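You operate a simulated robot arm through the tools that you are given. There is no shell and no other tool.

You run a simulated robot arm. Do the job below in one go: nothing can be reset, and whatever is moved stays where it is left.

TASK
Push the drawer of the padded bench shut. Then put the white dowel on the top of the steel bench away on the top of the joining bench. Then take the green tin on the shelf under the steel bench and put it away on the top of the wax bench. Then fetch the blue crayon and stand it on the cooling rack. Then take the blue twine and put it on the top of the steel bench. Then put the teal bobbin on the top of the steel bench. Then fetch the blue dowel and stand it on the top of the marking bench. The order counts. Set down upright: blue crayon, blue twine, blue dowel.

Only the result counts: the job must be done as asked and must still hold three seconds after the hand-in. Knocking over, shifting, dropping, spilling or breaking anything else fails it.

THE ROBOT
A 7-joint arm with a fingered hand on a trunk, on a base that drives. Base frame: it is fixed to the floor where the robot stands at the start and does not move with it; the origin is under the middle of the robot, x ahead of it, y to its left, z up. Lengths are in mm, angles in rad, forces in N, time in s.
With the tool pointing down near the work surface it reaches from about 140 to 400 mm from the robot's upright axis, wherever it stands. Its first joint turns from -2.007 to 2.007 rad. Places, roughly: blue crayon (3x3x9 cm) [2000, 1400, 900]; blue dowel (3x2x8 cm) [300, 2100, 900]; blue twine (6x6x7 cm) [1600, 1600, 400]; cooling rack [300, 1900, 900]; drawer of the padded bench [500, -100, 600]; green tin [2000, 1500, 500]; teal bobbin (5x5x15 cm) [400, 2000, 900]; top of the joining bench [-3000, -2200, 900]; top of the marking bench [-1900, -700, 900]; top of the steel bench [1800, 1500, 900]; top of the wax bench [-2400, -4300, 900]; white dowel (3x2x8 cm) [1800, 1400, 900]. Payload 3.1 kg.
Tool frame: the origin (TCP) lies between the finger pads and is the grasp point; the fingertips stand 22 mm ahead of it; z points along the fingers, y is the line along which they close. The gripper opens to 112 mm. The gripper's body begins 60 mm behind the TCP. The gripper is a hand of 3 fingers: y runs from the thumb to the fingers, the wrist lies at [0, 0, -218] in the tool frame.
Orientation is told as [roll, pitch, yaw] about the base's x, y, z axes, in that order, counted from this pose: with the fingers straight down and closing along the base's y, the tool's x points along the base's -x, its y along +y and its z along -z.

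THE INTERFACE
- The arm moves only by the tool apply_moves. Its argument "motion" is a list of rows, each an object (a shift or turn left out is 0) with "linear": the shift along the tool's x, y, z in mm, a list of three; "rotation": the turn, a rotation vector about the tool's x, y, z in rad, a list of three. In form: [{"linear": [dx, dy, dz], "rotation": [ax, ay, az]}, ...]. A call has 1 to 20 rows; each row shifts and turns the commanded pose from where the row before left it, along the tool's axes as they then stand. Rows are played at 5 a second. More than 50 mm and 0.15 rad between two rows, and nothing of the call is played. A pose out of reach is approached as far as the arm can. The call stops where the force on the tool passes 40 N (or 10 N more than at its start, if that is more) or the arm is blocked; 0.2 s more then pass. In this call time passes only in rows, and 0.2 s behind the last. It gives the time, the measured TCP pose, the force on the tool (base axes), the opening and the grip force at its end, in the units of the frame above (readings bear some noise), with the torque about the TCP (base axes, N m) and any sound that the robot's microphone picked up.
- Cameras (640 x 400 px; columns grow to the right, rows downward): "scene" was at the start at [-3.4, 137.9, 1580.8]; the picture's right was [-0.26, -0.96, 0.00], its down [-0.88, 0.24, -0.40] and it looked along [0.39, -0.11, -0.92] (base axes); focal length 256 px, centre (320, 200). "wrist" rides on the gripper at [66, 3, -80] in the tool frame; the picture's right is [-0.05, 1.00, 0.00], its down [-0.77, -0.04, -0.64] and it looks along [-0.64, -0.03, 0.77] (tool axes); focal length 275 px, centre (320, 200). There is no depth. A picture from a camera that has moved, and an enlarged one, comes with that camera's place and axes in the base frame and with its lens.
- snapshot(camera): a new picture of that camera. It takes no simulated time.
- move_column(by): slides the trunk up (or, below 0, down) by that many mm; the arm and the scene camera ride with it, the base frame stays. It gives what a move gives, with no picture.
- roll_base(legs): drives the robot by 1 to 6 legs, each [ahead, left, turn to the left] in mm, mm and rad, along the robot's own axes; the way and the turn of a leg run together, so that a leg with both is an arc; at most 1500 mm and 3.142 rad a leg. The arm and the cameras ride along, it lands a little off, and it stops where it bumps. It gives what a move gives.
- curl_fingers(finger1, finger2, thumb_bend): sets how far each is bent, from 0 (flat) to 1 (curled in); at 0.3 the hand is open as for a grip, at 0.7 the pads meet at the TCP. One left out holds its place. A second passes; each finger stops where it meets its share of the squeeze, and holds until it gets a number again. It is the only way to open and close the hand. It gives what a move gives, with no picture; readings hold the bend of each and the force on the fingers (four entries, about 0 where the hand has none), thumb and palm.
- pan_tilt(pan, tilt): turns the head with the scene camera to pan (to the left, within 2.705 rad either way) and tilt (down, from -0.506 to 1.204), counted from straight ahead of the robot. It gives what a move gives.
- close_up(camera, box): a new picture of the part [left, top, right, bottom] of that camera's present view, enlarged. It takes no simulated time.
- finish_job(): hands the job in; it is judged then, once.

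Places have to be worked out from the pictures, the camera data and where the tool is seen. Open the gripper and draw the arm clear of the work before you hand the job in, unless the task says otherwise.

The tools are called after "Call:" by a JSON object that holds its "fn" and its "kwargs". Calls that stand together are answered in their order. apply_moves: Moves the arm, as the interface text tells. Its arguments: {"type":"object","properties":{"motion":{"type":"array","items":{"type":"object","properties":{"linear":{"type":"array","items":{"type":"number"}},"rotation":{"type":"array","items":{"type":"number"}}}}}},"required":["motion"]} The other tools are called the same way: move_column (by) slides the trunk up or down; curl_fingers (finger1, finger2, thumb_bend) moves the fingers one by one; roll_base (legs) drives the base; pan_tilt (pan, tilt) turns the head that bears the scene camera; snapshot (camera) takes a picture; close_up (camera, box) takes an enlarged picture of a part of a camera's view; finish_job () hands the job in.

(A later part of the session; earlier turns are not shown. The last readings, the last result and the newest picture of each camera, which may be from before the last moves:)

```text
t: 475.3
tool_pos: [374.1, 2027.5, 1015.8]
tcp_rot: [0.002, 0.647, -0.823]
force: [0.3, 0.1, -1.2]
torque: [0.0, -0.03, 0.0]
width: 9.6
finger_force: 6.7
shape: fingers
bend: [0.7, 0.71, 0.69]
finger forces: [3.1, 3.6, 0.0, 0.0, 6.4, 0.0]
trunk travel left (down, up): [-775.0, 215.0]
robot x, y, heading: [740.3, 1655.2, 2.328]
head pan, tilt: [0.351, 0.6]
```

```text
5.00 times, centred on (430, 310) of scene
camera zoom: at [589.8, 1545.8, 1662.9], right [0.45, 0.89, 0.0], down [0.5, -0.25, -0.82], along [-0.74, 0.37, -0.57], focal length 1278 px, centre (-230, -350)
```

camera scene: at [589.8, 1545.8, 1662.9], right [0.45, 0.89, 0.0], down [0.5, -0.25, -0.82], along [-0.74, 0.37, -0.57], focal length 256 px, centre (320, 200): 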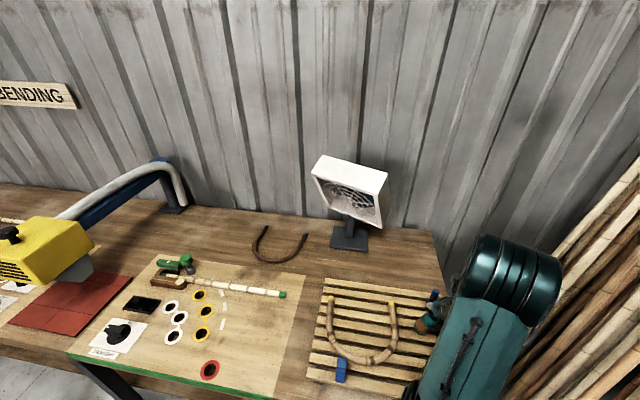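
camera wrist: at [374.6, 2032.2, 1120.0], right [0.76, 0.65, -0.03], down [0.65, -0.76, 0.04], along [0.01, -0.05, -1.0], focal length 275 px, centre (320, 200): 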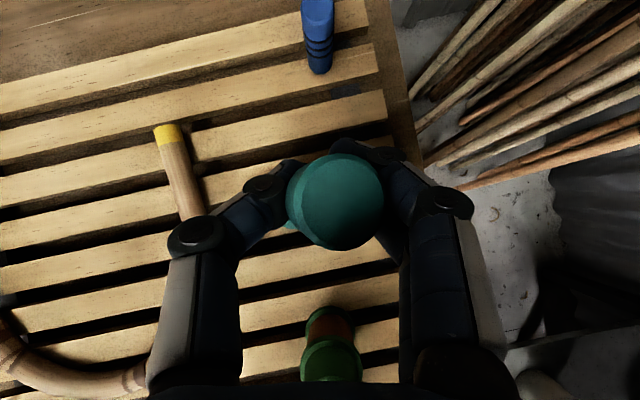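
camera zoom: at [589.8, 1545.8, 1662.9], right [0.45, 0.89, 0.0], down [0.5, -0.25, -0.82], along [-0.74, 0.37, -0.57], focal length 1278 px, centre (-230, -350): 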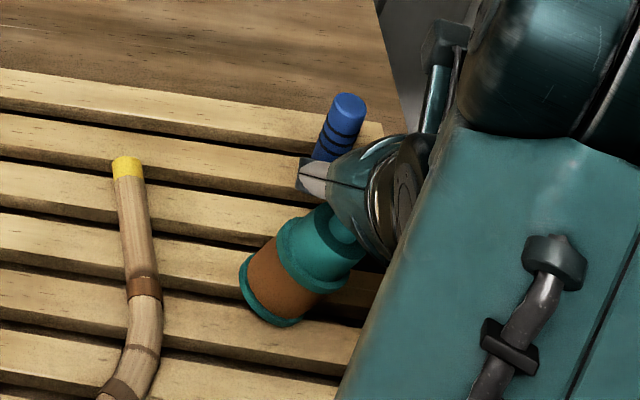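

The bobbin leans about 10–15° but is held under the knob, which can't slip through. I lift it gently and see how it hangs.

Call:
{"fn": "move_column", "kwargs": {"by": 40}}

Call:
{"fn": "snapshot", "kwargs": {"camera": "wrist"}}

Call:
{"fn": "close_up", "kwargs": {"camera": "scene", "box": [380, 260, 480, 350]}}

```text
t: 476.1
tool_pos: [372.4, 2028.1, 1057.1]
tcp_rot: [0.003, 0.647, -0.823]
force: [0.4, 0.4, -0.6]
torque: [0.01, 0.02, 0.03]
width: 9.3
finger_force: 6.3
shape: fingers
bend: [0.7, 0.71, 0.69]
finger forces: [3.1, 3.5, 0.0, 0.0, 6.4, 0.0]
trunk travel left (down, up): [-815.0, 175.0]
robot x, y, heading: [743.8, 1654.5, 2.322]
head pan, tilt: [0.351, 0.6]
```

```text
taken
camera wrist: at [374.4, 2032.3, 1160.0], right [0.76, 0.65, -0.03], down [0.65, -0.76, 0.04], along [0.01, -0.05, -1.0], focal length 275 px, centre (320, 200)
```

wrist: 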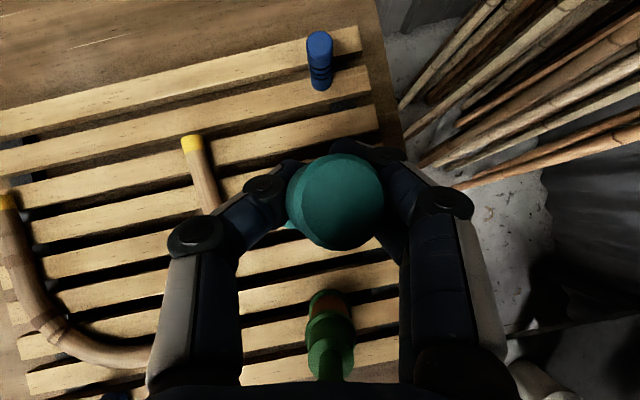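

```text
4.44 times, centred on (430, 305) of scene
camera zoom: at [589.5, 1545.8, 1703.0], right [0.45, 0.89, 0.0], down [0.51, -0.25, -0.82], along [-0.74, 0.37, -0.57], focal length 1136 px, centre (-169, -267)
```

zoom: 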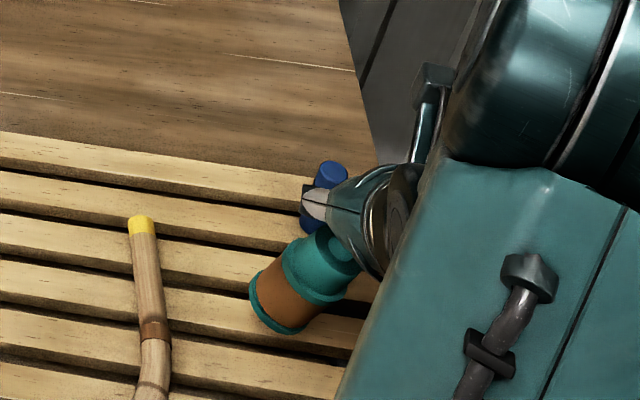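

The fingers hold only the rounded top of the knob – not secure. I set it back down and regrip lower, around the neck under the knob.

Call:
{"fn": "move_column", "kwargs": {"by": -38}}

Call:
{"fn": "snapshot", "kwargs": {"camera": "wrist"}}

Call:
{"fn": "close_up", "kwargs": {"camera": "scene", "box": [380, 260, 480, 350]}}

```text
t: 476.9
tool_pos: [375.0, 2027.1, 1017.7]
tcp_rot: [0.001, 0.647, -0.822]
force: [-0.1, -0.4, -1.0]
torque: [0.0, -0.03, 0.01]
width: 9.4
finger_force: 6.2
shape: fingers
bend: [0.7, 0.71, 0.69]
finger forces: [3.1, 3.5, 0.0, 0.0, 6.3, 0.0]
trunk travel left (down, up): [-777.0, 213.0]
robot x, y, heading: [739.1, 1653.3, 2.325]
head pan, tilt: [0.351, 0.6]
```

```text
taken
camera wrist: at [374.8, 2032.2, 1122.1], right [0.76, 0.65, -0.03], down [0.65, -0.76, 0.04], along [0.01, -0.05, -1.0], focal length 275 px, centre (320, 200)
```

wrist: 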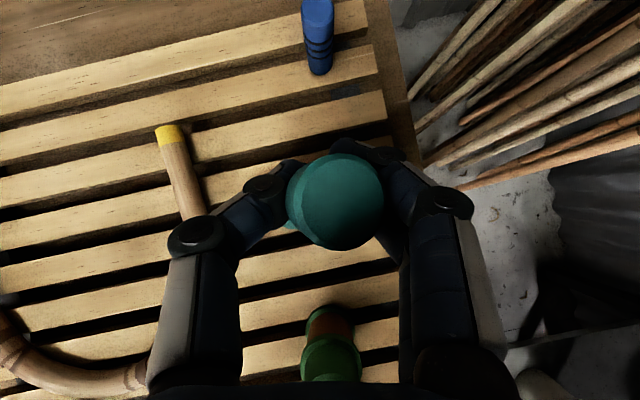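

```text
4.44 times, centred on (430, 305) of scene
camera zoom: at [590.1, 1545.6, 1664.9], right [0.45, 0.89, 0.0], down [0.5, -0.25, -0.83], along [-0.74, 0.37, -0.56], focal length 1136 px, centre (-169, -267)
```

zoom: 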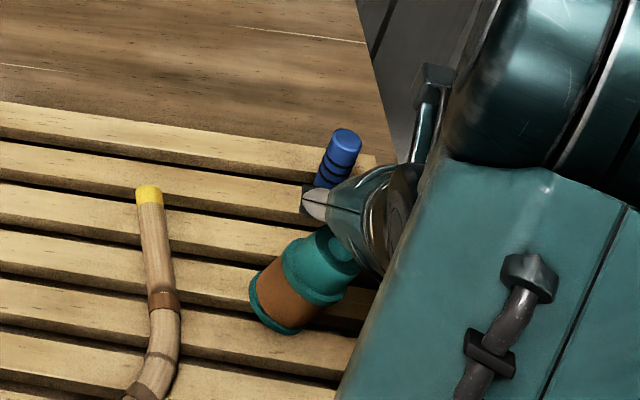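

The hold hasn't moved during the lift and set-down, and the fingers (gap ~13 mm) are now closed under the 31 mm knob. I squeeze a little more to see whether it is locked.

Call:
{"fn": "curl_fingers", "kwargs": {"finger1": 0.76, "finger2": 0.76, "thumb_bend": 0.74}}

Call:
{"fn": "close_up", "kwargs": {"camera": "wrist", "box": [220, 110, 440, 290]}}

Call:
{"fn": "close_up", "kwargs": {"camera": "scene", "box": [380, 260, 480, 350]}}

```text
t: 477.9
tool_pos: [374.1, 2026.7, 1018.7]
tcp_rot: [0.001, 0.647, -0.821]
force: [-0.4, 0.7, -1.7]
torque: [0.03, -0.01, 0.02]
width: 6.9
finger_force: 12.1
shape: fingers
bend: [0.72, 0.73, 0.69]
finger forces: [5.7, 6.6, 0.0, 0.1, 11.0, 0.0]
trunk travel left (down, up): [-777.0, 213.0]
robot x, y, heading: [741.9, 1655.2, 2.326]
head pan, tilt: [0.351, 0.6]
```

```text
2.22 times, centred on (330, 200) of wrist
camera zoom: at [374.6, 2032.2, 1122.1], right [0.76, 0.65, -0.03], down [0.65, -0.76, 0.04], along [0.01, -0.05, -1.0], focal length 612 px, centre (298, 200)
```

zoom: 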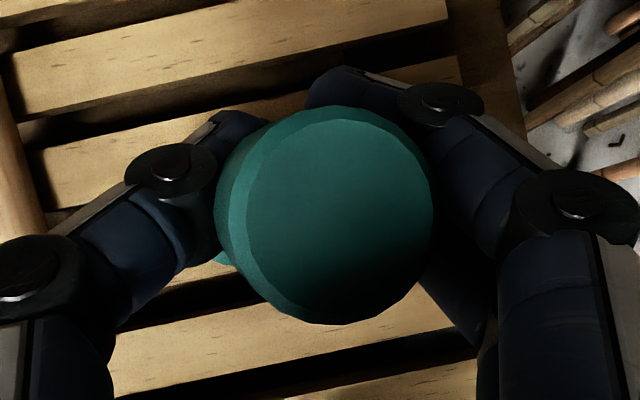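

```text
4.44 times, centred on (430, 305) of scene
camera zoom: at [589.8, 1545.7, 1664.9], right [0.45, 0.89, 0.0], down [0.51, -0.25, -0.82], along [-0.74, 0.37, -0.57], focal length 1136 px, centre (-169, -267)
```

zoom: 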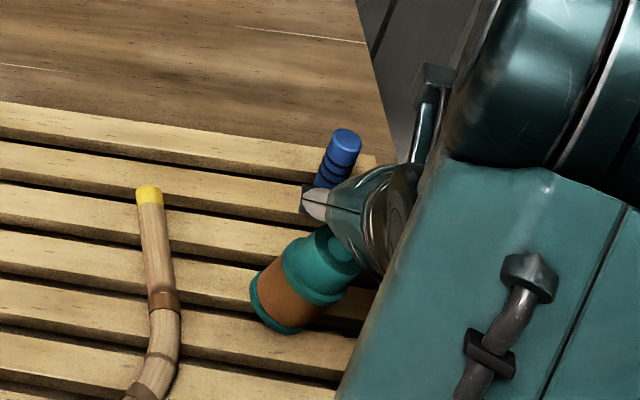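

Forces doubled with almost no further travel: the neck is firmly held. I lift and carry it to the steel bench.

Call:
{"fn": "move_column", "kwargs": {"by": 120}}

Call:
{"fn": "roll_base", "kwargs": {"legs": [[-180, 0, 0], [0, 150, 0]]}}

Call:
{"fn": "snapshot", "kwargs": {"camera": "wrist"}}

Call:
{"fn": "snapshot", "kwargs": {"camera": "scene"}}

```text
t: 479.4
tool_pos: [374.8, 2027.4, 1138.9]
tcp_rot: [0.001, 0.647, -0.823]
force: [0.6, -0.1, 0.2]
torque: [0.02, 0.02, -0.01]
width: 7.4
finger_force: 11.2
shape: fingers
bend: [0.72, 0.73, 0.69]
finger forces: [5.5, 6.6, 0.0, 0.0, 11.0, 0.0]
trunk travel left (down, up): [-897.0, 93.0]
robot x, y, heading: [741.3, 1652.2, 2.326]
head pan, tilt: [0.351, 0.6]
```

```text
t: 481.9
tool_pos: [390.2, 1794.5, 1137.3]
tcp_rot: [0.002, 0.647, -0.822]
force: [-0.6, -0.6, -0.4]
torque: [-0.01, 0.02, 0.0]
width: 7.1
finger_force: 11.4
shape: fingers
bend: [0.73, 0.73, 0.69]
finger forces: [5.6, 6.6, 0.1, 0.0, 11.1, 0.1]
trunk travel left (down, up): [-897.0, 93.0]
robot x, y, heading: [756.5, 1421.2, 2.329]
head pan, tilt: [0.351, 0.6]
```

```text
taken
camera wrist: at [390.7, 1799.7, 1241.9], right [0.76, 0.65, -0.03], down [0.65, -0.76, 0.04], along [0.01, -0.05, -1.0], focal length 275 px, centre (320, 200)
```

wrist: 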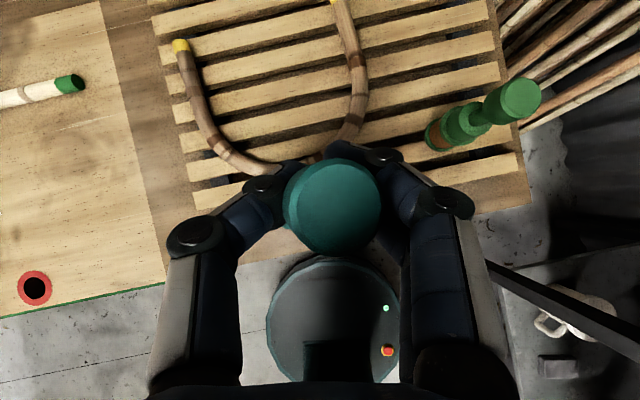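

```text
taken
camera scene: at [606.3, 1313.7, 1785.1], right [0.45, 0.89, 0.0], down [0.5, -0.25, -0.82], along [-0.74, 0.37, -0.57], focal length 256 px, centre (320, 200)
```

scene: 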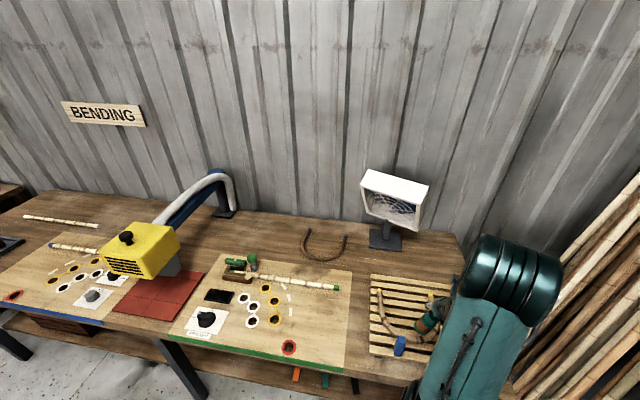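

Still firm, and the crayon stands untouched. I move clear, turn to the steel bench and line up with the free spot where the white dowel used to stand.

Call:
{"fn": "roll_base", "kwargs": {"legs": [[-250, 0, 0], [0, 130, 0], [0, 0, -1.374], [0, -700, 0]]}}

Call:
{"fn": "pan_tilt", "kwargs": {"pan": 0.1, "tilt": 0.6}}

Call:
{"fn": "snapshot", "kwargs": {"camera": "scene"}}

Call:
{"fn": "snapshot", "kwargs": {"camera": "wrist"}}

```text
t: 491.4
tool_pos: [1699.8, 1182.1, 1139.5]
tcp_rot: [0.002, 0.648, -2.189]
force: [0.4, 0.4, -0.6]
torque: [-0.02, 0.0, -0.01]
width: 6.8
finger_force: 11.3
shape: fingers
bend: [0.73, 0.73, 0.69]
finger forces: [5.4, 6.5, 0.1, 0.1, 10.8, 0.0]
trunk travel left (down, up): [-897.0, 93.0]
robot x, y, heading: [1407.8, 744.8, 0.959]
head pan, tilt: [0.351, 0.6]
```

```text
t: 492.2
tool_pos: [1699.5, 1180.6, 1137.1]
tcp_rot: [0.001, 0.647, -2.189]
force: [0.0, -0.7, -1.1]
torque: [0.01, -0.03, -0.02]
width: 6.7
finger_force: 11.6
shape: fingers
bend: [0.73, 0.73, 0.69]
finger forces: [5.3, 6.4, 0.0, 0.0, 10.8, 0.0]
trunk travel left (down, up): [-897.0, 93.0]
robot x, y, heading: [1406.5, 749.4, 0.953]
head pan, tilt: [0.099, 0.6]
```

```text
taken
camera scene: at [1290.8, 864.3, 1784.9], right [0.87, -0.49, 0.0], down [-0.28, -0.49, -0.82], along [0.4, 0.72, -0.57], focal length 256 px, centre (320, 200)
```

scene: 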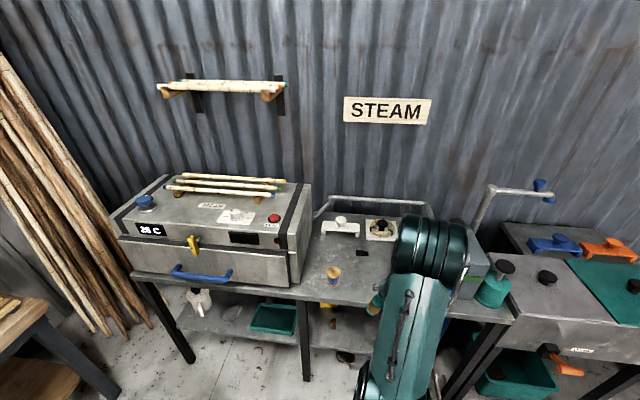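

```text
taken
camera wrist: at [1705.4, 1183.1, 1242.1], right [0.79, -0.61, -0.03], down [-0.61, -0.79, 0.04], along [-0.05, -0.02, -1.0], focal length 275 px, centre (320, 200)
```

wrist: 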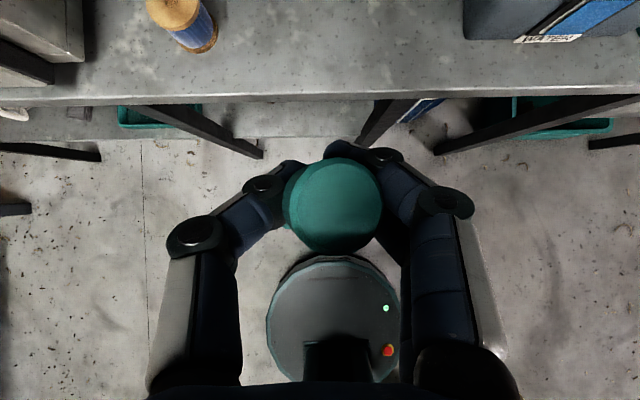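

I zoom to judge how the bobbin hangs.

Call:
{"fn": "close_up", "kwargs": {"camera": "scene", "box": [340, 260, 420, 330]}}

Call:
{"fn": "close_up", "kwargs": {"camera": "wrist", "box": [220, 110, 440, 290]}}

```text
5.71 times, centred on (380, 295) of scene
camera zoom: at [1290.8, 864.3, 1784.9], right [0.87, -0.49, 0.0], down [-0.28, -0.49, -0.82], along [0.4, 0.72, -0.57], focal length 1460 px, centre (-23, -343)
```

zoom: 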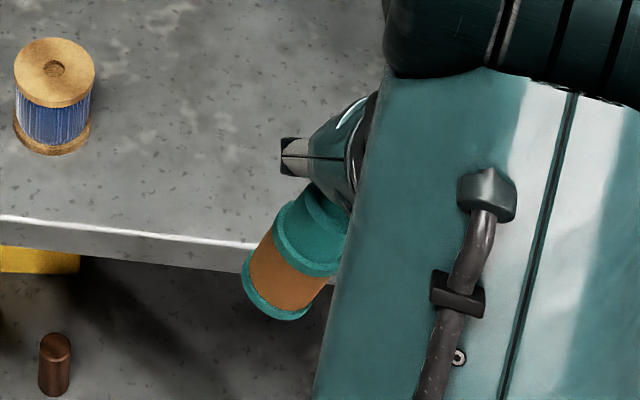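

```text
2.22 times, centred on (330, 200) of wrist
camera zoom: at [1705.4, 1183.1, 1242.1], right [0.79, -0.61, -0.03], down [-0.61, -0.79, 0.04], along [-0.05, -0.02, -1.0], focal length 612 px, centre (298, 200)
```

zoom: 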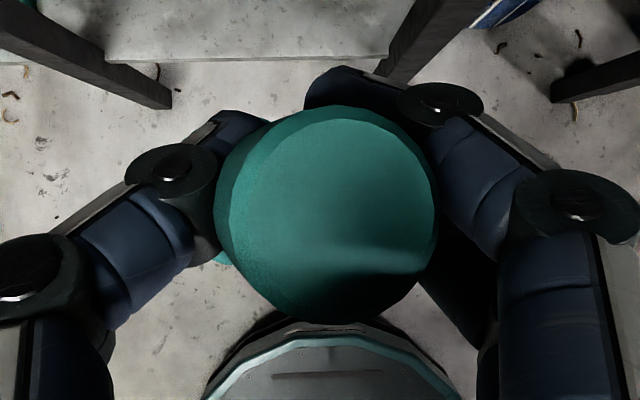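

The bobbin hangs with its base ~8° to the left. I roll the hand to bring it plumb, then drive up to the free spot.

Call:
{"fn": "apply_moves", "kwargs": {"motion": [{"rotation": [-0.056, 0, -0.042]}, {"rotation": [-0.056, 0, -0.042]}, {"linear": [0, 0, 0]}]}}

Call:
{"fn": "roll_base", "kwargs": {"legs": [[232, 0, 0]]}}

Call:
{"fn": "snapshot", "kwargs": {"camera": "wrist"}}

Call:
{"fn": "snapshot", "kwargs": {"camera": "scene"}}

Call:
{"fn": "close_up", "kwargs": {"camera": "scene", "box": [320, 240, 420, 330]}}

```text
t: 493.0
tool_pos: [1700.0, 1181.2, 1137.4]
tcp_rot: [0.177, 0.639, -2.083]
force: [-0.2, -0.9, -0.8]
torque: [-0.03, -0.03, 0.0]
width: 6.9
finger_force: 10.9
shape: fingers
bend: [0.73, 0.73, 0.69]
finger forces: [5.0, 6.3, 0.0, 0.1, 10.5, 0.1]
trunk travel left (down, up): [-897.0, 93.0]
robot x, y, heading: [1408.1, 746.8, 0.958]
head pan, tilt: [0.099, 0.6]
```

```text
t: 494.7
tool_pos: [1832.2, 1369.7, 1137.6]
tcp_rot: [0.179, 0.64, -2.086]
force: [0.1, -0.9, -1.2]
torque: [0.02, -0.02, 0.01]
width: 6.6
finger_force: 11.4
shape: fingers
bend: [0.73, 0.73, 0.69]
finger forces: [4.9, 6.4, 0.0, 0.0, 10.5, 0.1]
trunk travel left (down, up): [-897.0, 93.0]
robot x, y, heading: [1536.7, 936.9, 0.956]
head pan, tilt: [0.099, 0.6]
```

```text
taken
camera wrist: at [1827.2, 1379.4, 1241.6], right [0.79, -0.61, 0.11], down [-0.62, -0.79, 0.04], along [0.07, -0.1, -0.99], focal length 275 px, centre (320, 200)
```

wrist: 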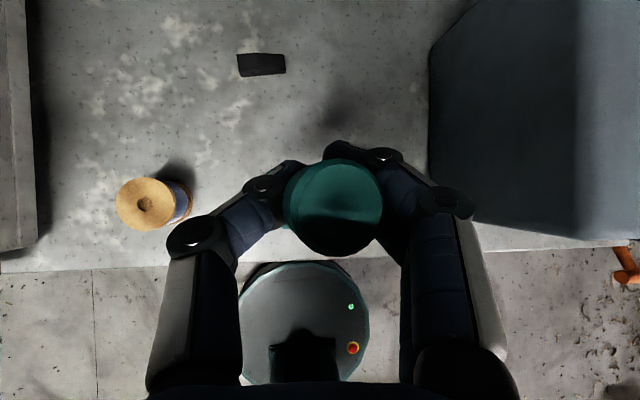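

```text
taken
camera scene: at [1423.7, 1053.0, 1784.9], right [0.87, -0.49, 0.0], down [-0.28, -0.49, -0.83], along [0.41, 0.72, -0.56], focal length 256 px, centre (320, 200)
```

scene: 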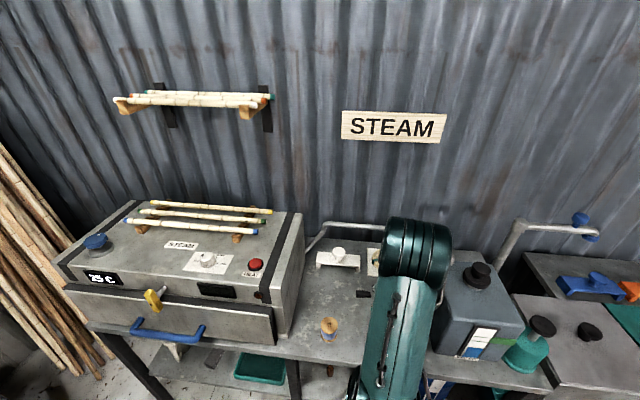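

```text
4.44 times, centred on (370, 285) of scene
camera zoom: at [1423.7, 1053.0, 1784.9], right [0.87, -0.49, 0.0], down [-0.28, -0.49, -0.83], along [0.41, 0.72, -0.56], focal length 1136 px, centre (98, -178)
```

zoom: 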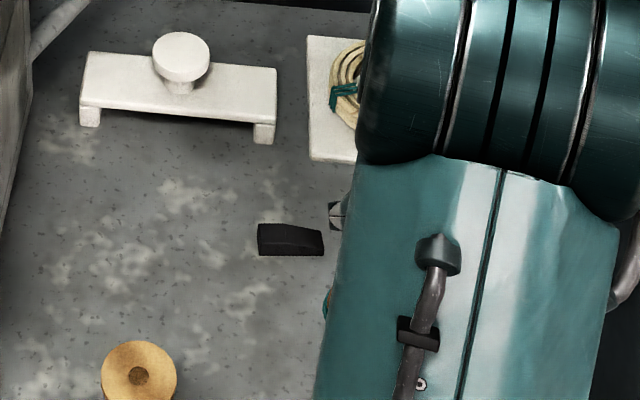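

Spot below is free: ~92 mm inside the edge, twine ~170 mm to the left, water box >200 mm to the right. I lower by trunk to just above the expected contact height.

Call:
{"fn": "move_column", "kwargs": {"by": -132}}

Call:
{"fn": "snapshot", "kwargs": {"camera": "wrist"}}

Call:
{"fn": "pan_tilt", "kwargs": {"pan": -0.5, "tilt": 0.75}}

Call:
{"fn": "snapshot", "kwargs": {"camera": "scene"}}

```text
t: 496.3
tool_pos: [1833.4, 1368.6, 1006.2]
tcp_rot: [0.175, 0.64, -2.086]
force: [0.3, -0.3, -0.3]
torque: [0.0, -0.01, -0.01]
width: 6.3
finger_force: 10.5
shape: fingers
bend: [0.73, 0.73, 0.69]
finger forces: [5.1, 6.4, 0.0, 0.0, 10.5, 0.0]
trunk travel left (down, up): [-765.0, 225.0]
robot x, y, heading: [1537.4, 935.5, 0.959]
head pan, tilt: [0.099, 0.6]
```

```text
taken
camera wrist: at [1827.4, 1379.6, 1109.5], right [0.79, -0.61, 0.11], down [-0.62, -0.79, 0.04], along [0.07, -0.1, -0.99], focal length 275 px, centre (320, 200)
```

wrist: 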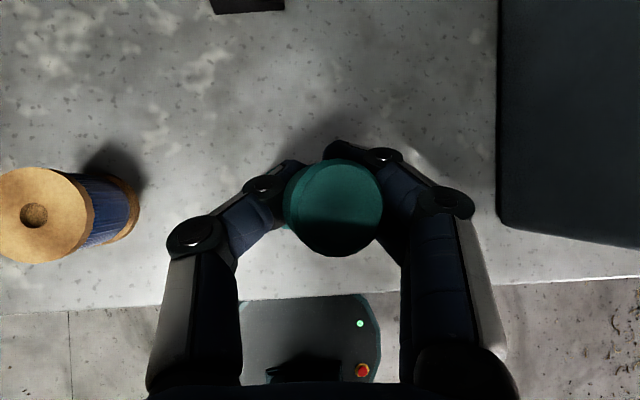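

```text
t: 497.3
tool_pos: [1832.5, 1369.4, 1006.4]
tcp_rot: [0.177, 0.641, -2.086]
force: [0.5, 0.1, -0.7]
torque: [-0.05, -0.08, -0.02]
width: 6.5
finger_force: 10.6
shape: fingers
bend: [0.73, 0.73, 0.69]
finger forces: [5.0, 6.2, 0.1, 0.0, 10.4, 0.0]
trunk travel left (down, up): [-765.0, 225.0]
robot x, y, heading: [1539.4, 934.9, 0.959]
head pan, tilt: [-0.499, 0.75]
```

```text
taken
camera scene: at [1454.7, 1013.1, 1640.1], right [0.44, -0.9, 0.0], down [-0.61, -0.3, -0.73], along [0.66, 0.32, -0.68], focal length 256 px, centre (320, 200)
```

scene: 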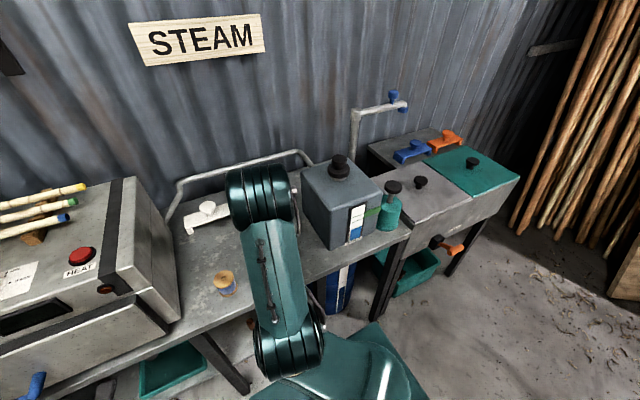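

I continue down in small trunk steps, watching the force.

Call:
{"fn": "move_column", "kwargs": {"by": -8}}

Call:
{"fn": "move_column", "kwargs": {"by": -4}}

Call:
{"fn": "move_column", "kwargs": {"by": -3}}

```text
t: 497.9
tool_pos: [1832.9, 1369.5, 997.9]
tcp_rot: [0.177, 0.639, -2.086]
force: [0.6, 0.2, -1.7]
torque: [-0.02, -0.01, 0.0]
width: 6.6
finger_force: 10.8
shape: fingers
bend: [0.73, 0.73, 0.69]
finger forces: [5.0, 6.3, 0.0, 0.0, 10.3, 0.0]
trunk travel left (down, up): [-757.0, 233.0]
robot x, y, heading: [1543.4, 938.1, 0.956]
head pan, tilt: [-0.499, 0.75]
```

```text
t: 498.4
tool_pos: [1833.1, 1369.5, 993.1]
tcp_rot: [0.177, 0.64, -2.088]
force: [-0.3, 0.8, -1.7]
torque: [-0.01, -0.02, 0.01]
width: 6.7
finger_force: 11.1
shape: fingers
bend: [0.73, 0.73, 0.69]
finger forces: [5.0, 6.3, 0.0, 0.1, 10.4, 0.0]
trunk travel left (down, up): [-753.0, 237.0]
robot x, y, heading: [1543.0, 939.2, 0.954]
head pan, tilt: [-0.499, 0.75]
```

```text
t: 499.0
tool_pos: [1833.6, 1369.4, 991.3]
tcp_rot: [0.175, 0.641, -2.086]
force: [-0.2, -0.1, -0.6]
torque: [-0.03, -0.02, 0.01]
width: 6.5
finger_force: 10.8
shape: fingers
bend: [0.73, 0.73, 0.69]
finger forces: [5.0, 6.3, 0.0, 0.0, 10.3, 0.0]
trunk travel left (down, up): [-750.0, 240.0]
robot x, y, heading: [1537.9, 940.4, 0.956]
head pan, tilt: [-0.499, 0.75]
```

No contact yet; a few more millimetres.

Call:
{"fn": "move_column", "kwargs": {"by": -3}}

Call:
{"fn": "move_column", "kwargs": {"by": -2}}

Call:
{"fn": "move_column", "kwargs": {"by": -2}}

```text
t: 499.5
tool_pos: [1833.0, 1370.6, 988.0]
tcp_rot: [0.176, 0.641, -2.086]
force: [0.1, 0.1, -1.1]
torque: [0.0, 0.01, 0.0]
width: 6.3
finger_force: 11.5
shape: fingers
bend: [0.73, 0.73, 0.69]
finger forces: [5.0, 6.3, 0.0, 0.0, 10.4, 0.0]
trunk travel left (down, up): [-747.0, 243.0]
robot x, y, heading: [1535.6, 932.7, 0.958]
head pan, tilt: [-0.499, 0.75]
```

```text
t: 500.0
tool_pos: [1832.6, 1369.1, 985.8]
tcp_rot: [0.176, 0.641, -2.085]
force: [-0.1, 0.5, -1.1]
torque: [0.01, 0.01, -0.03]
width: 6.6
finger_force: 10.6
shape: fingers
bend: [0.73, 0.73, 0.69]
finger forces: [5.0, 6.3, 0.0, 0.0, 10.4, 0.0]
trunk travel left (down, up): [-745.0, 245.0]
robot x, y, heading: [1540.2, 934.9, 0.963]
head pan, tilt: [-0.499, 0.75]
```

```text
t: 500.5
tool_pos: [1832.7, 1369.8, 984.7]
tcp_rot: [0.178, 0.64, -2.086]
force: [0.1, 0.4, -0.5]
torque: [-0.03, 0.01, -0.01]
width: 6.5
finger_force: 10.7
shape: fingers
bend: [0.73, 0.73, 0.69]
finger forces: [5.0, 6.3, 0.0, 0.0, 10.4, 0.0]
trunk travel left (down, up): [-743.0, 247.0]
robot x, y, heading: [1538.4, 933.7, 0.96]
head pan, tilt: [-0.499, 0.75]
```

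Still free; continue.

Call:
{"fn": "move_column", "kwargs": {"by": -3}}

Call:
{"fn": "move_column", "kwargs": {"by": -2}}

Call:
{"fn": "move_column", "kwargs": {"by": -2}}

Call:
{"fn": "snapshot", "kwargs": {"camera": "wrist"}}

```text
t: 501.0
tool_pos: [1833.8, 1369.4, 980.9]
tcp_rot: [0.178, 0.64, -2.086]
force: [0.1, 0.9, 1.4]
torque: [0.03, -0.02, 0.0]
width: 6.4
finger_force: 11.1
shape: fingers
bend: [0.73, 0.73, 0.69]
finger forces: [4.9, 6.5, 0.0, 0.1, 10.6, 0.1]
trunk travel left (down, up): [-740.0, 250.0]
robot x, y, heading: [1540.4, 935.5, 0.956]
head pan, tilt: [-0.499, 0.75]
```

```text
t: 501.6
tool_pos: [1833.6, 1369.0, 980.0]
tcp_rot: [0.178, 0.641, -2.085]
force: [0.5, 0.4, 6.5]
torque: [-0.04, -0.08, 0.01]
width: 4.9
finger_force: 11.2
shape: fingers
bend: [0.74, 0.74, 0.7]
finger forces: [4.5, 6.7, 0.0, 0.0, 10.4, 0.0]
trunk travel left (down, up): [-738.0, 252.0]
robot x, y, heading: [1542.6, 933.3, 0.956]
head pan, tilt: [-0.499, 0.75]
```

```text
t: 502.1
tool_pos: [1833.4, 1369.5, 975.5]
tcp_rot: [0.178, 0.639, -2.088]
force: [0.2, 0.1, -1.4]
torque: [-0.01, -0.03, -0.05]
width: 0.0
finger_force: 0.6
shape: fingers
bend: [0.75, 0.75, 0.72]
finger forces: [0.0, 0.1, 0.0, 0.0, 0.9, 0.0]
trunk travel left (down, up): [-736.0, 254.0]
robot x, y, heading: [1542.4, 934.5, 0.956]
head pan, tilt: [-0.499, 0.75]
```

```text
taken
camera wrist: at [1827.2, 1379.6, 1079.8], right [0.79, -0.61, 0.11], down [-0.62, -0.79, 0.04], along [0.07, -0.1, -0.99], focal length 275 px, centre (320, 200)
```

wrist: 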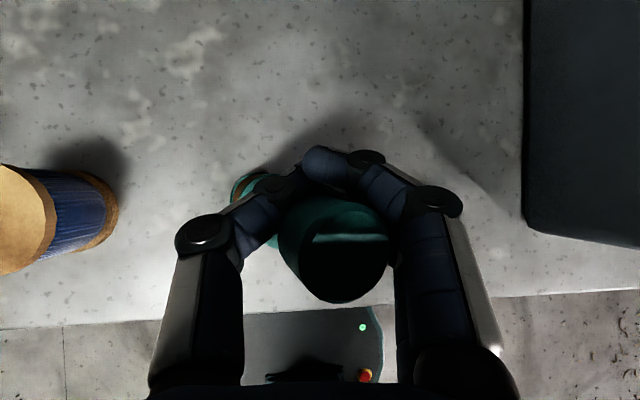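

The knob slipped out of the fingers as the base met the bench and the bobbin is leaning. Pictures take no time, so I look carefully before any further motion.

Call:
{"fn": "close_up", "kwargs": {"camera": "wrist", "box": [200, 120, 460, 320]}}

Call:
{"fn": "close_up", "kwargs": {"camera": "scene", "box": [200, 230, 340, 330]}}

```text
2.00 times, centred on (330, 220) of wrist
camera zoom: at [1827.2, 1379.6, 1079.8], right [0.79, -0.61, 0.11], down [-0.62, -0.79, 0.04], along [0.07, -0.1, -0.99], focal length 551 px, centre (300, 160)
```

zoom: 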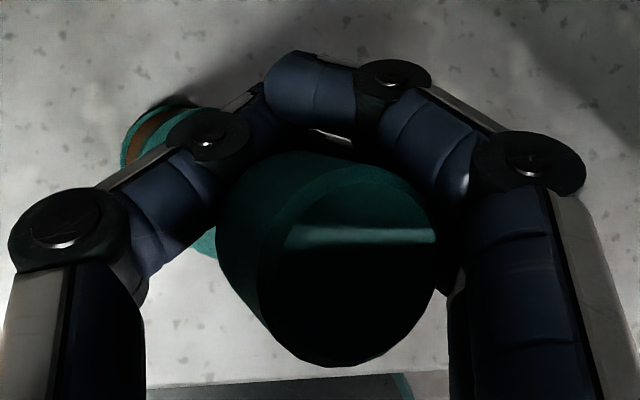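

```text
4.00 times, centred on (270, 280) of scene
camera zoom: at [1454.8, 1013.2, 1610.9], right [0.44, -0.9, 0.0], down [-0.61, -0.3, -0.73], along [0.66, 0.32, -0.68], focal length 1022 px, centre (520, -120)
```

zoom: 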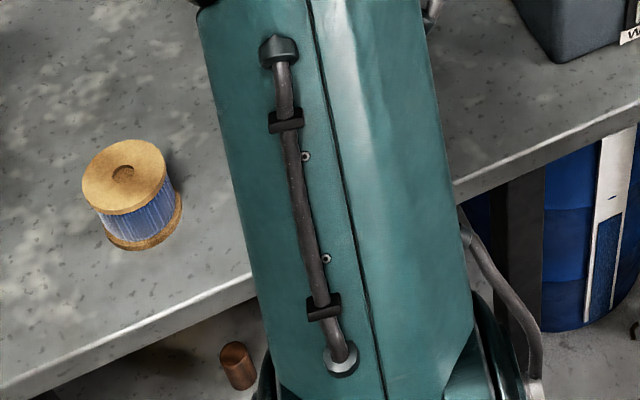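

The bobbin stands on its base but leans ~18° to the right/back against the inside of my hand. I push it upright gently by moving the hand left and slightly forward.

Call:
{"fn": "apply_moves", "kwargs": {"motion": [{"linear": [3.9, -8.3, 1.5]}, {"linear": [3.9, -8.3, 1.5]}, {"linear": [3.9, -8.3, 1.5]}]}}

Call:
{"fn": "snapshot", "kwargs": {"camera": "wrist"}}

```text
t: 502.9
tool_pos: [1818.5, 1394.1, 977.2]
tcp_rot: [0.179, 0.639, -2.086]
force: [0.2, 0.5, -0.5]
torque: [-0.02, -0.01, -0.03]
width: 0.1
finger_force: 0.5
shape: fingers
bend: [0.75, 0.75, 0.72]
finger forces: [0.0, 0.0, 0.1, 0.0, 0.1, 0.0]
trunk travel left (down, up): [-736.0, 254.0]
robot x, y, heading: [1542.6, 939.3, 0.956]
head pan, tilt: [-0.499, 0.75]
```

```text
taken
camera wrist: at [1813.2, 1404.2, 1080.5], right [0.79, -0.61, 0.11], down [-0.62, -0.79, 0.04], along [0.07, -0.1, -0.99], focal length 275 px, centre (320, 200)
```

wrist: 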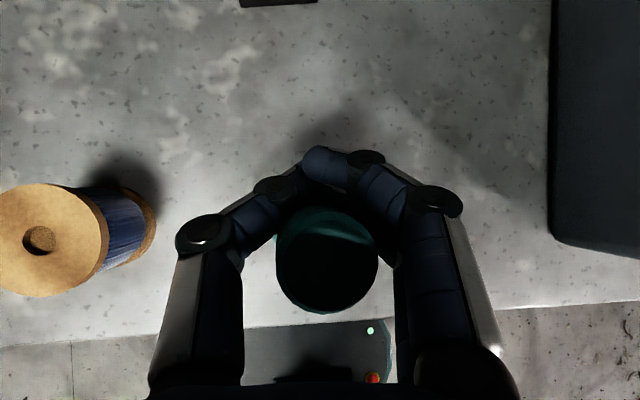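

It's nearly upright again (within ~5°) and free. I open the hand wide around it.

Call:
{"fn": "curl_fingers", "kwargs": {"finger1": 0.3, "finger2": 0.3, "thumb_bend": 0.3}}

Call:
{"fn": "snapshot", "kwargs": {"camera": "wrist"}}

```text
t: 503.9
tool_pos: [1819.6, 1393.4, 976.6]
tcp_rot: [0.177, 0.641, -2.086]
force: [-0.1, -0.1, -0.8]
torque: [-0.03, 0.01, 0.02]
width: 111.1
finger_force: 0.0
shape: fingers
bend: [0.3, 0.3, 0.3]
finger forces: [0.0, 0.1, 0.0, 0.1, 0.0, 0.1]
trunk travel left (down, up): [-736.0, 254.0]
robot x, y, heading: [1542.0, 938.2, 0.963]
head pan, tilt: [-0.499, 0.75]
```

```text
taken
camera wrist: at [1813.4, 1403.8, 1080.6], right [0.79, -0.61, 0.11], down [-0.62, -0.79, 0.04], along [0.07, -0.1, -0.99], focal length 275 px, centre (320, 200)
```

wrist: 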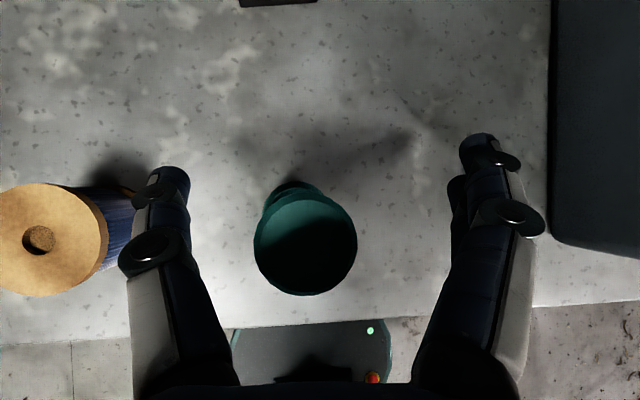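

The bobbin stands between the open fingers. I let a moment pass (head back to centre) and check that it is at rest.

Call:
{"fn": "pan_tilt", "kwargs": {"pan": 0.1, "tilt": 0.75}}

Call:
{"fn": "snapshot", "kwargs": {"camera": "wrist"}}

Call:
{"fn": "snapshot", "kwargs": {"camera": "scene"}}

```text
t: 504.9
tool_pos: [1819.9, 1393.4, 978.1]
tcp_rot: [0.178, 0.643, -2.085]
force: [0.1, 0.3, 0.2]
torque: [-0.03, -0.01, 0.03]
width: 111.2
finger_force: 0.1
shape: fingers
bend: [0.3, 0.3, 0.3]
finger forces: [0.1, 0.1, 0.0, 0.1, 0.0, 0.0]
trunk travel left (down, up): [-736.0, 254.0]
robot x, y, heading: [1539.5, 939.7, 0.955]
head pan, tilt: [0.099, 0.75]
```

```text
taken
camera wrist: at [1813.4, 1403.8, 1080.6], right [0.79, -0.61, 0.11], down [-0.62, -0.79, 0.04], along [0.07, -0.1, -0.99], focal length 275 px, centre (320, 200)
```

wrist: 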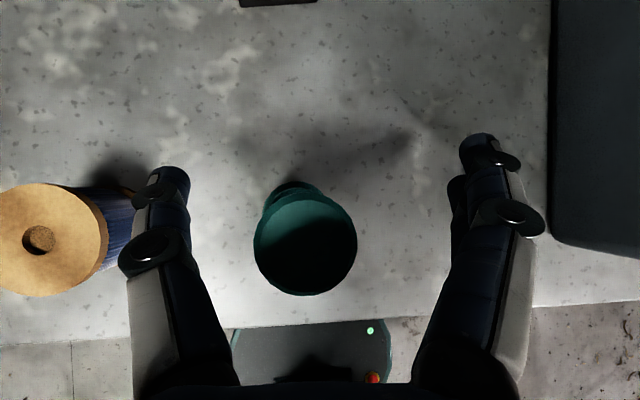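

```text
taken
camera scene: at [1421.2, 1048.4, 1611.1], right [0.87, -0.49, 0.0], down [-0.34, -0.59, -0.73], along [0.36, 0.64, -0.68], focal length 256 px, centre (320, 200)
```

scene: 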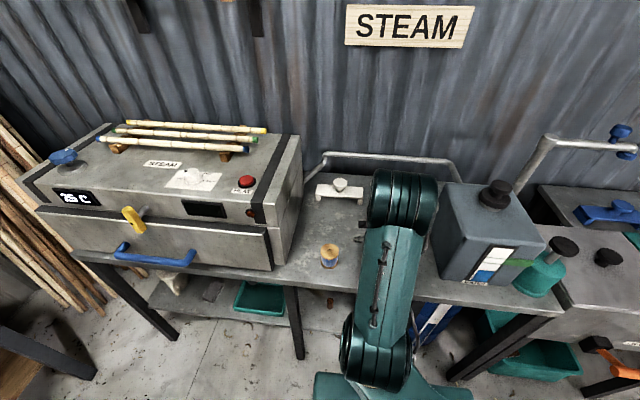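

At rest, upright. I raise the hand straight up and level it.

Call:
{"fn": "move_column", "kwargs": {"by": 180}}

Call:
{"fn": "snapshot", "kwargs": {"camera": "wrist"}}

```text
t: 506.9
tool_pos: [1819.4, 1393.1, 1157.5]
tcp_rot: [0.177, 0.642, -2.086]
force: [0.4, 0.2, 0.4]
torque: [0.0, 0.03, -0.01]
width: 111.0
finger_force: 0.0
shape: fingers
bend: [0.3, 0.3, 0.3]
finger forces: [0.0, 0.0, 0.0, 0.1, 0.0, 0.0]
trunk travel left (down, up): [-916.0, 74.0]
robot x, y, heading: [1542.8, 935.3, 0.956]
head pan, tilt: [0.099, 0.75]
```

```text
taken
camera wrist: at [1813.4, 1403.9, 1260.5], right [0.79, -0.61, 0.11], down [-0.62, -0.79, 0.04], along [0.07, -0.1, -0.99], focal length 275 px, centre (320, 200)
```

wrist: 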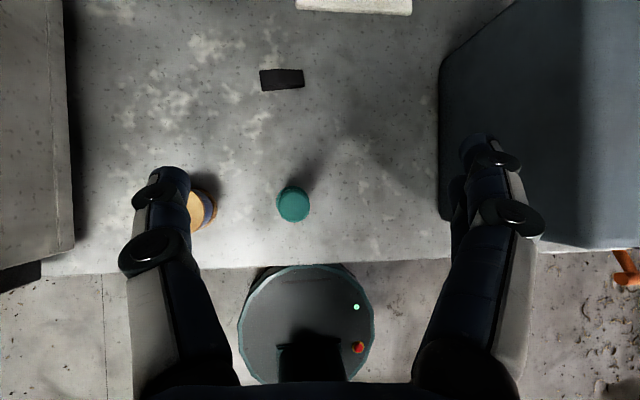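

The teal bobbin stands upright on the steel bench. Last: the blue dowel at the rack's back. It needs a longer reach, so in the open I level the hand and test a far-reaching posture (45° tilt).

Call:
{"fn": "roll_base", "kwargs": {"legs": [[-230, 0, 0]]}}

Call:
{"fn": "apply_moves", "kwargs": {"motion": [{"rotation": [0.056, 0, 0.042]}, {"rotation": [0.056, 0, 0.042]}, {"rotation": [0, 0.14, 0]}, {"linear": [26.5, 0, -26.5]}, {"linear": [26.5, 0, -26.5]}, {"linear": [28, 0, 28]}, {"linear": [28, 0, 28]}, {"linear": [0, 0, 0]}]}}

```text
t: 508.6
tool_pos: [1686.3, 1206.1, 1157.9]
tcp_rot: [0.176, 0.638, -2.086]
force: [0.2, 1.0, -0.2]
torque: [0.01, -0.01, 0.03]
width: 111.3
finger_force: 0.0
shape: fingers
bend: [0.3, 0.3, 0.3]
finger forces: [0.0, 0.0, 0.1, 0.1, 0.1, 0.0]
trunk travel left (down, up): [-916.0, 74.0]
robot x, y, heading: [1406.2, 748.7, 0.953]
head pan, tilt: [0.099, 0.75]
```

```text
t: 510.4
tool_pos: [1731.9, 1268.6, 1230.4]
tcp_rot: [0.002, 0.789, -2.193]
force: [0.7, -0.9, -0.4]
torque: [0.01, -0.01, 0.0]
width: 111.5
finger_force: 0.1
shape: fingers
bend: [0.3, 0.3, 0.3]
finger forces: [0.0, 0.0, 0.0, 0.0, 0.0, 0.0]
trunk travel left (down, up): [-916.0, 74.0]
robot x, y, heading: [1411.2, 750.7, 0.958]
head pan, tilt: [0.099, 0.75]
```

610 mm is reached without trouble. I test a bit further.

Call:
{"fn": "apply_moves", "kwargs": {"motion": [{"linear": [14, 17, 14]}, {"linear": [14, 17, 14]}, {"linear": [0, 0, 0]}]}}

```text
t: 511.2
tool_pos: [1781.9, 1281.6, 1232.0]
tcp_rot: [0.002, 0.785, -2.189]
force: [0.0, 0.1, -0.5]
torque: [0.04, 0.02, 0.02]
width: 111.3
finger_force: 0.1
shape: fingers
bend: [0.3, 0.3, 0.3]
finger forces: [0.0, 0.0, 0.0, 0.1, 0.0, 0.1]
trunk travel left (down, up): [-916.0, 74.0]
robot x, y, heading: [1407.5, 749.9, 0.954]
head pan, tilt: [0.099, 0.75]
```

650 mm works. I retract for travel, drive to the rack and face the dowel.

Call:
{"fn": "apply_moves", "kwargs": {"motion": [{"linear": [-35, 0, -35]}, {"linear": [-35, 0, -35]}, {"linear": [0, 0, 0]}]}}

Call:
{"fn": "roll_base", "kwargs": {"legs": [[0, 700, 0], [0, 0, 1.4], [0, -300, 0], [290, 0, 0]]}}

Call:
{"fn": "snapshot", "kwargs": {"camera": "wrist"}}

Call:
{"fn": "pan_tilt", "kwargs": {"pan": 0.2, "tilt": 0.6}}

Call:
{"fn": "snapshot", "kwargs": {"camera": "scene"}}

```text
t: 512.0
tool_pos: [1726.1, 1200.6, 1230.9]
tcp_rot: [0.002, 0.785, -2.191]
force: [-0.2, 0.8, -0.3]
torque: [-0.04, 0.01, -0.02]
width: 111.4
finger_force: 0.3
shape: fingers
bend: [0.3, 0.3, 0.3]
finger forces: [0.0, 0.0, 0.1, 0.1, 0.1, 0.1]
trunk travel left (down, up): [-916.0, 74.0]
robot x, y, heading: [1406.3, 748.9, 0.956]
head pan, tilt: [0.099, 0.75]
```

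```text
t: 522.5
tool_pos: [455.8, 1963.7, 1232.3]
tcp_rot: [0.001, 0.787, -0.801]
force: [0.0, 0.0, -0.4]
torque: [0.0, 0.0, 0.0]
width: 111.0
finger_force: 0.0
shape: fingers
bend: [0.3, 0.3, 0.3]
finger forces: [0.1, 0.0, 0.1, 0.1, 0.1, 0.1]
trunk travel left (down, up): [-916.0, 74.0]
robot x, y, heading: [844.6, 1572.7, 2.344]
head pan, tilt: [0.099, 0.75]
```

```text
taken
camera wrist: at [465.7, 1957.7, 1335.2], right [0.74, 0.67, -0.03], down [0.66, -0.74, -0.1], along [-0.09, 0.05, -0.99], focal length 275 px, centre (320, 200)
```

wrist: 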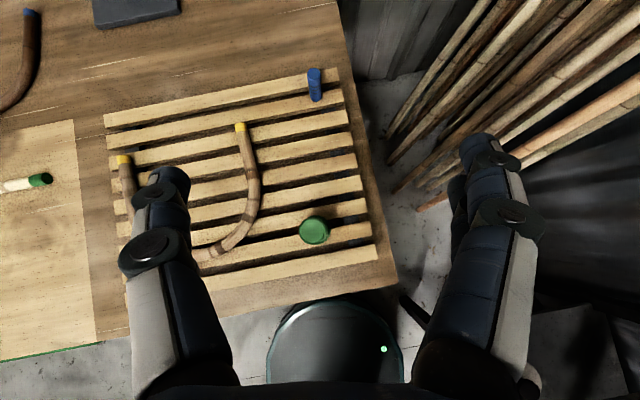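

```text
t: 523.2
tool_pos: [454.0, 1963.4, 1231.9]
tcp_rot: [0.001, 0.787, -0.801]
force: [-0.6, 0.5, -0.1]
torque: [0.04, 0.01, -0.01]
width: 111.5
finger_force: 0.0
shape: fingers
bend: [0.3, 0.3, 0.3]
finger forces: [0.1, 0.0, 0.0, 0.0, 0.0, 0.0]
trunk travel left (down, up): [-916.0, 74.0]
robot x, y, heading: [840.4, 1569.9, 2.342]
head pan, tilt: [0.201, 0.6]
```

```text
taken
camera scene: at [701.2, 1470.2, 1803.9], right [0.56, 0.83, 0.0], down [0.47, -0.32, -0.82], along [-0.68, 0.46, -0.57], focal length 256 px, centre (320, 200)
```

scene: 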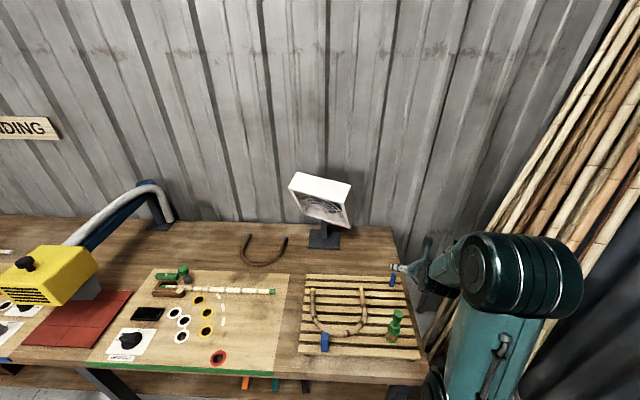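

Everything on the rack is still standing. The blue dowel is 213 mm ahead of the TCP and ~11 mm left. I drive 135 mm closer and reach out over it.

Call:
{"fn": "roll_base", "kwargs": {"legs": [[132, 0, 0]]}}

Call:
{"fn": "apply_moves", "kwargs": {"motion": [{"linear": [18, -3.6, 18]}, {"linear": [18, -3.6, 18]}, {"linear": [18, -3.6, 18]}, {"linear": [0, 0, 0]}]}}

Call:
{"fn": "snapshot", "kwargs": {"camera": "wrist"}}

```text
t: 524.5
tool_pos: [362.7, 2056.7, 1232.4]
tcp_rot: [0.002, 0.79, -0.801]
force: [0.1, 0.0, 0.7]
torque: [-0.03, -0.02, 0.0]
width: 111.3
finger_force: 0.1
shape: fingers
bend: [0.3, 0.3, 0.3]
finger forces: [0.0, 0.1, 0.1, 0.0, 0.1, 0.0]
trunk travel left (down, up): [-916.0, 74.0]
robot x, y, heading: [753.2, 1663.4, 2.341]
head pan, tilt: [0.201, 0.6]
```

```text
t: 525.5
tool_pos: [302.1, 2103.0, 1232.4]
tcp_rot: [0.001, 0.789, -0.802]
force: [0.6, -0.4, 0.0]
torque: [-0.02, 0.03, 0.0]
width: 111.2
finger_force: 0.1
shape: fingers
bend: [0.3, 0.3, 0.3]
finger forces: [0.0, 0.0, 0.1, 0.0, 0.0, 0.0]
trunk travel left (down, up): [-916.0, 74.0]
robot x, y, heading: [748.2, 1662.7, 2.347]
head pan, tilt: [0.201, 0.6]
```

```text
taken
camera wrist: at [312.9, 2098.1, 1335.3], right [0.74, 0.67, -0.03], down [0.67, -0.74, -0.1], along [-0.09, 0.05, -0.99], focal length 275 px, centre (320, 200)
```

wrist: 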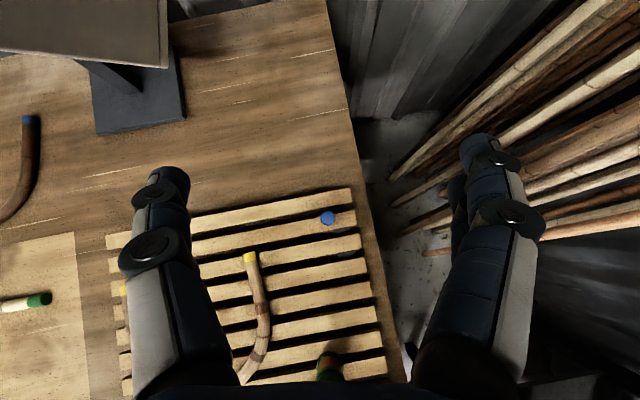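

The dowel is right below the TCP (1 mm). I lower the trunk most of the way and check again.

Call:
{"fn": "move_column", "kwargs": {"by": -220}}

Call:
{"fn": "snapshot", "kwargs": {"camera": "wrist"}}

Call:
{"fn": "snapshot", "kwargs": {"camera": "scene"}}

```text
t: 527.9
tool_pos: [301.8, 2102.3, 1012.0]
tcp_rot: [0.001, 0.786, -0.802]
force: [-0.1, 0.2, 0.1]
torque: [-0.02, 0.02, -0.03]
width: 111.3
finger_force: 0.0
shape: fingers
bend: [0.3, 0.3, 0.3]
finger forces: [0.0, 0.0, 0.1, 0.0, 0.1, 0.0]
trunk travel left (down, up): [-696.0, 294.0]
robot x, y, heading: [751.9, 1663.3, 2.346]
head pan, tilt: [0.201, 0.6]
```

```text
taken
camera wrist: at [312.5, 2098.4, 1114.9], right [0.74, 0.67, -0.03], down [0.67, -0.74, -0.1], along [-0.09, 0.05, -0.99], focal length 275 px, centre (320, 200)
```

wrist: 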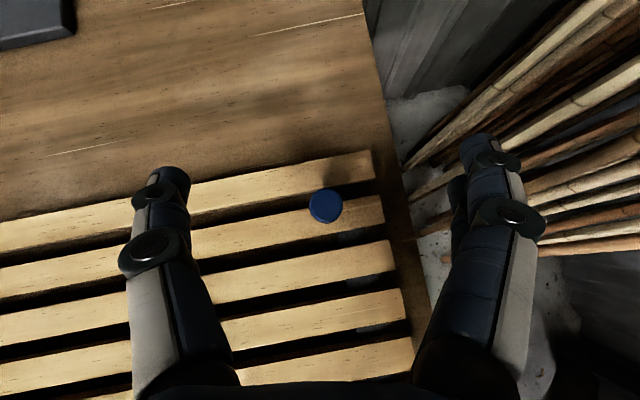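

```text
taken
camera scene: at [609.9, 1563.3, 1584.0], right [0.56, 0.83, 0.0], down [0.47, -0.32, -0.83], along [-0.68, 0.46, -0.56], focal length 256 px, centre (320, 200)
```

scene: 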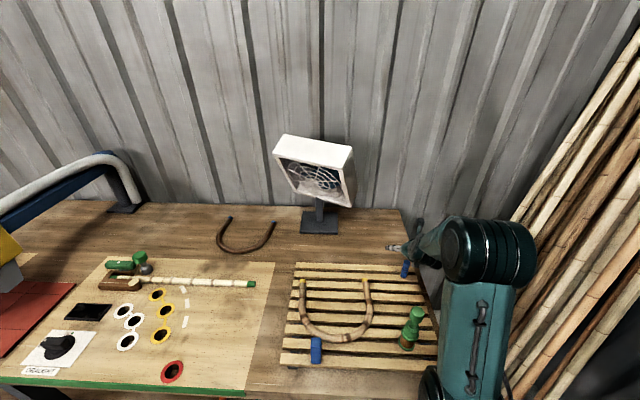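

I zoom in on the dowel's top to measure it.

Call:
{"fn": "close_up", "kwargs": {"camera": "wrist", "box": [270, 150, 390, 250]}}

Call:
{"fn": "close_up", "kwargs": {"camera": "scene", "box": [370, 210, 460, 290]}}

```text
4.00 times, centred on (330, 200) of wrist
camera zoom: at [312.5, 2098.4, 1114.9], right [0.74, 0.67, -0.03], down [0.67, -0.74, -0.1], along [-0.09, 0.05, -0.99], focal length 1101 px, centre (280, 200)
```

zoom: 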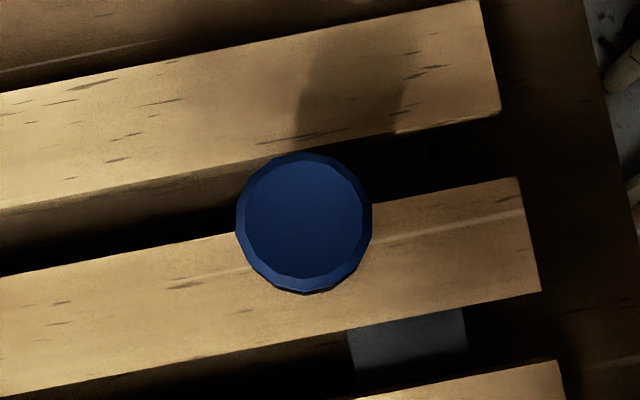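

```text
5.00 times, centred on (415, 250) of scene
camera zoom: at [609.9, 1563.3, 1584.0], right [0.56, 0.83, 0.0], down [0.47, -0.32, -0.83], along [-0.68, 0.46, -0.56], focal length 1278 px, centre (-155, -50)
```

zoom: 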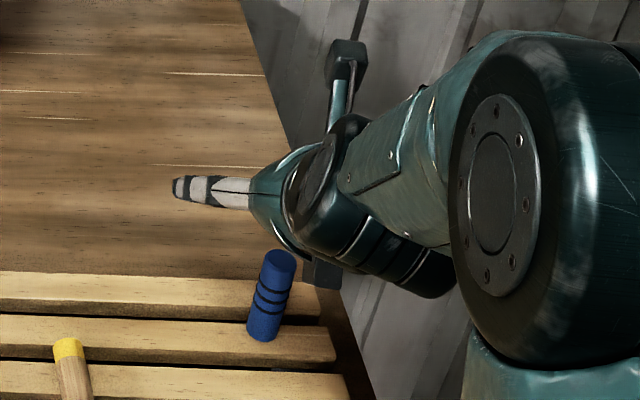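

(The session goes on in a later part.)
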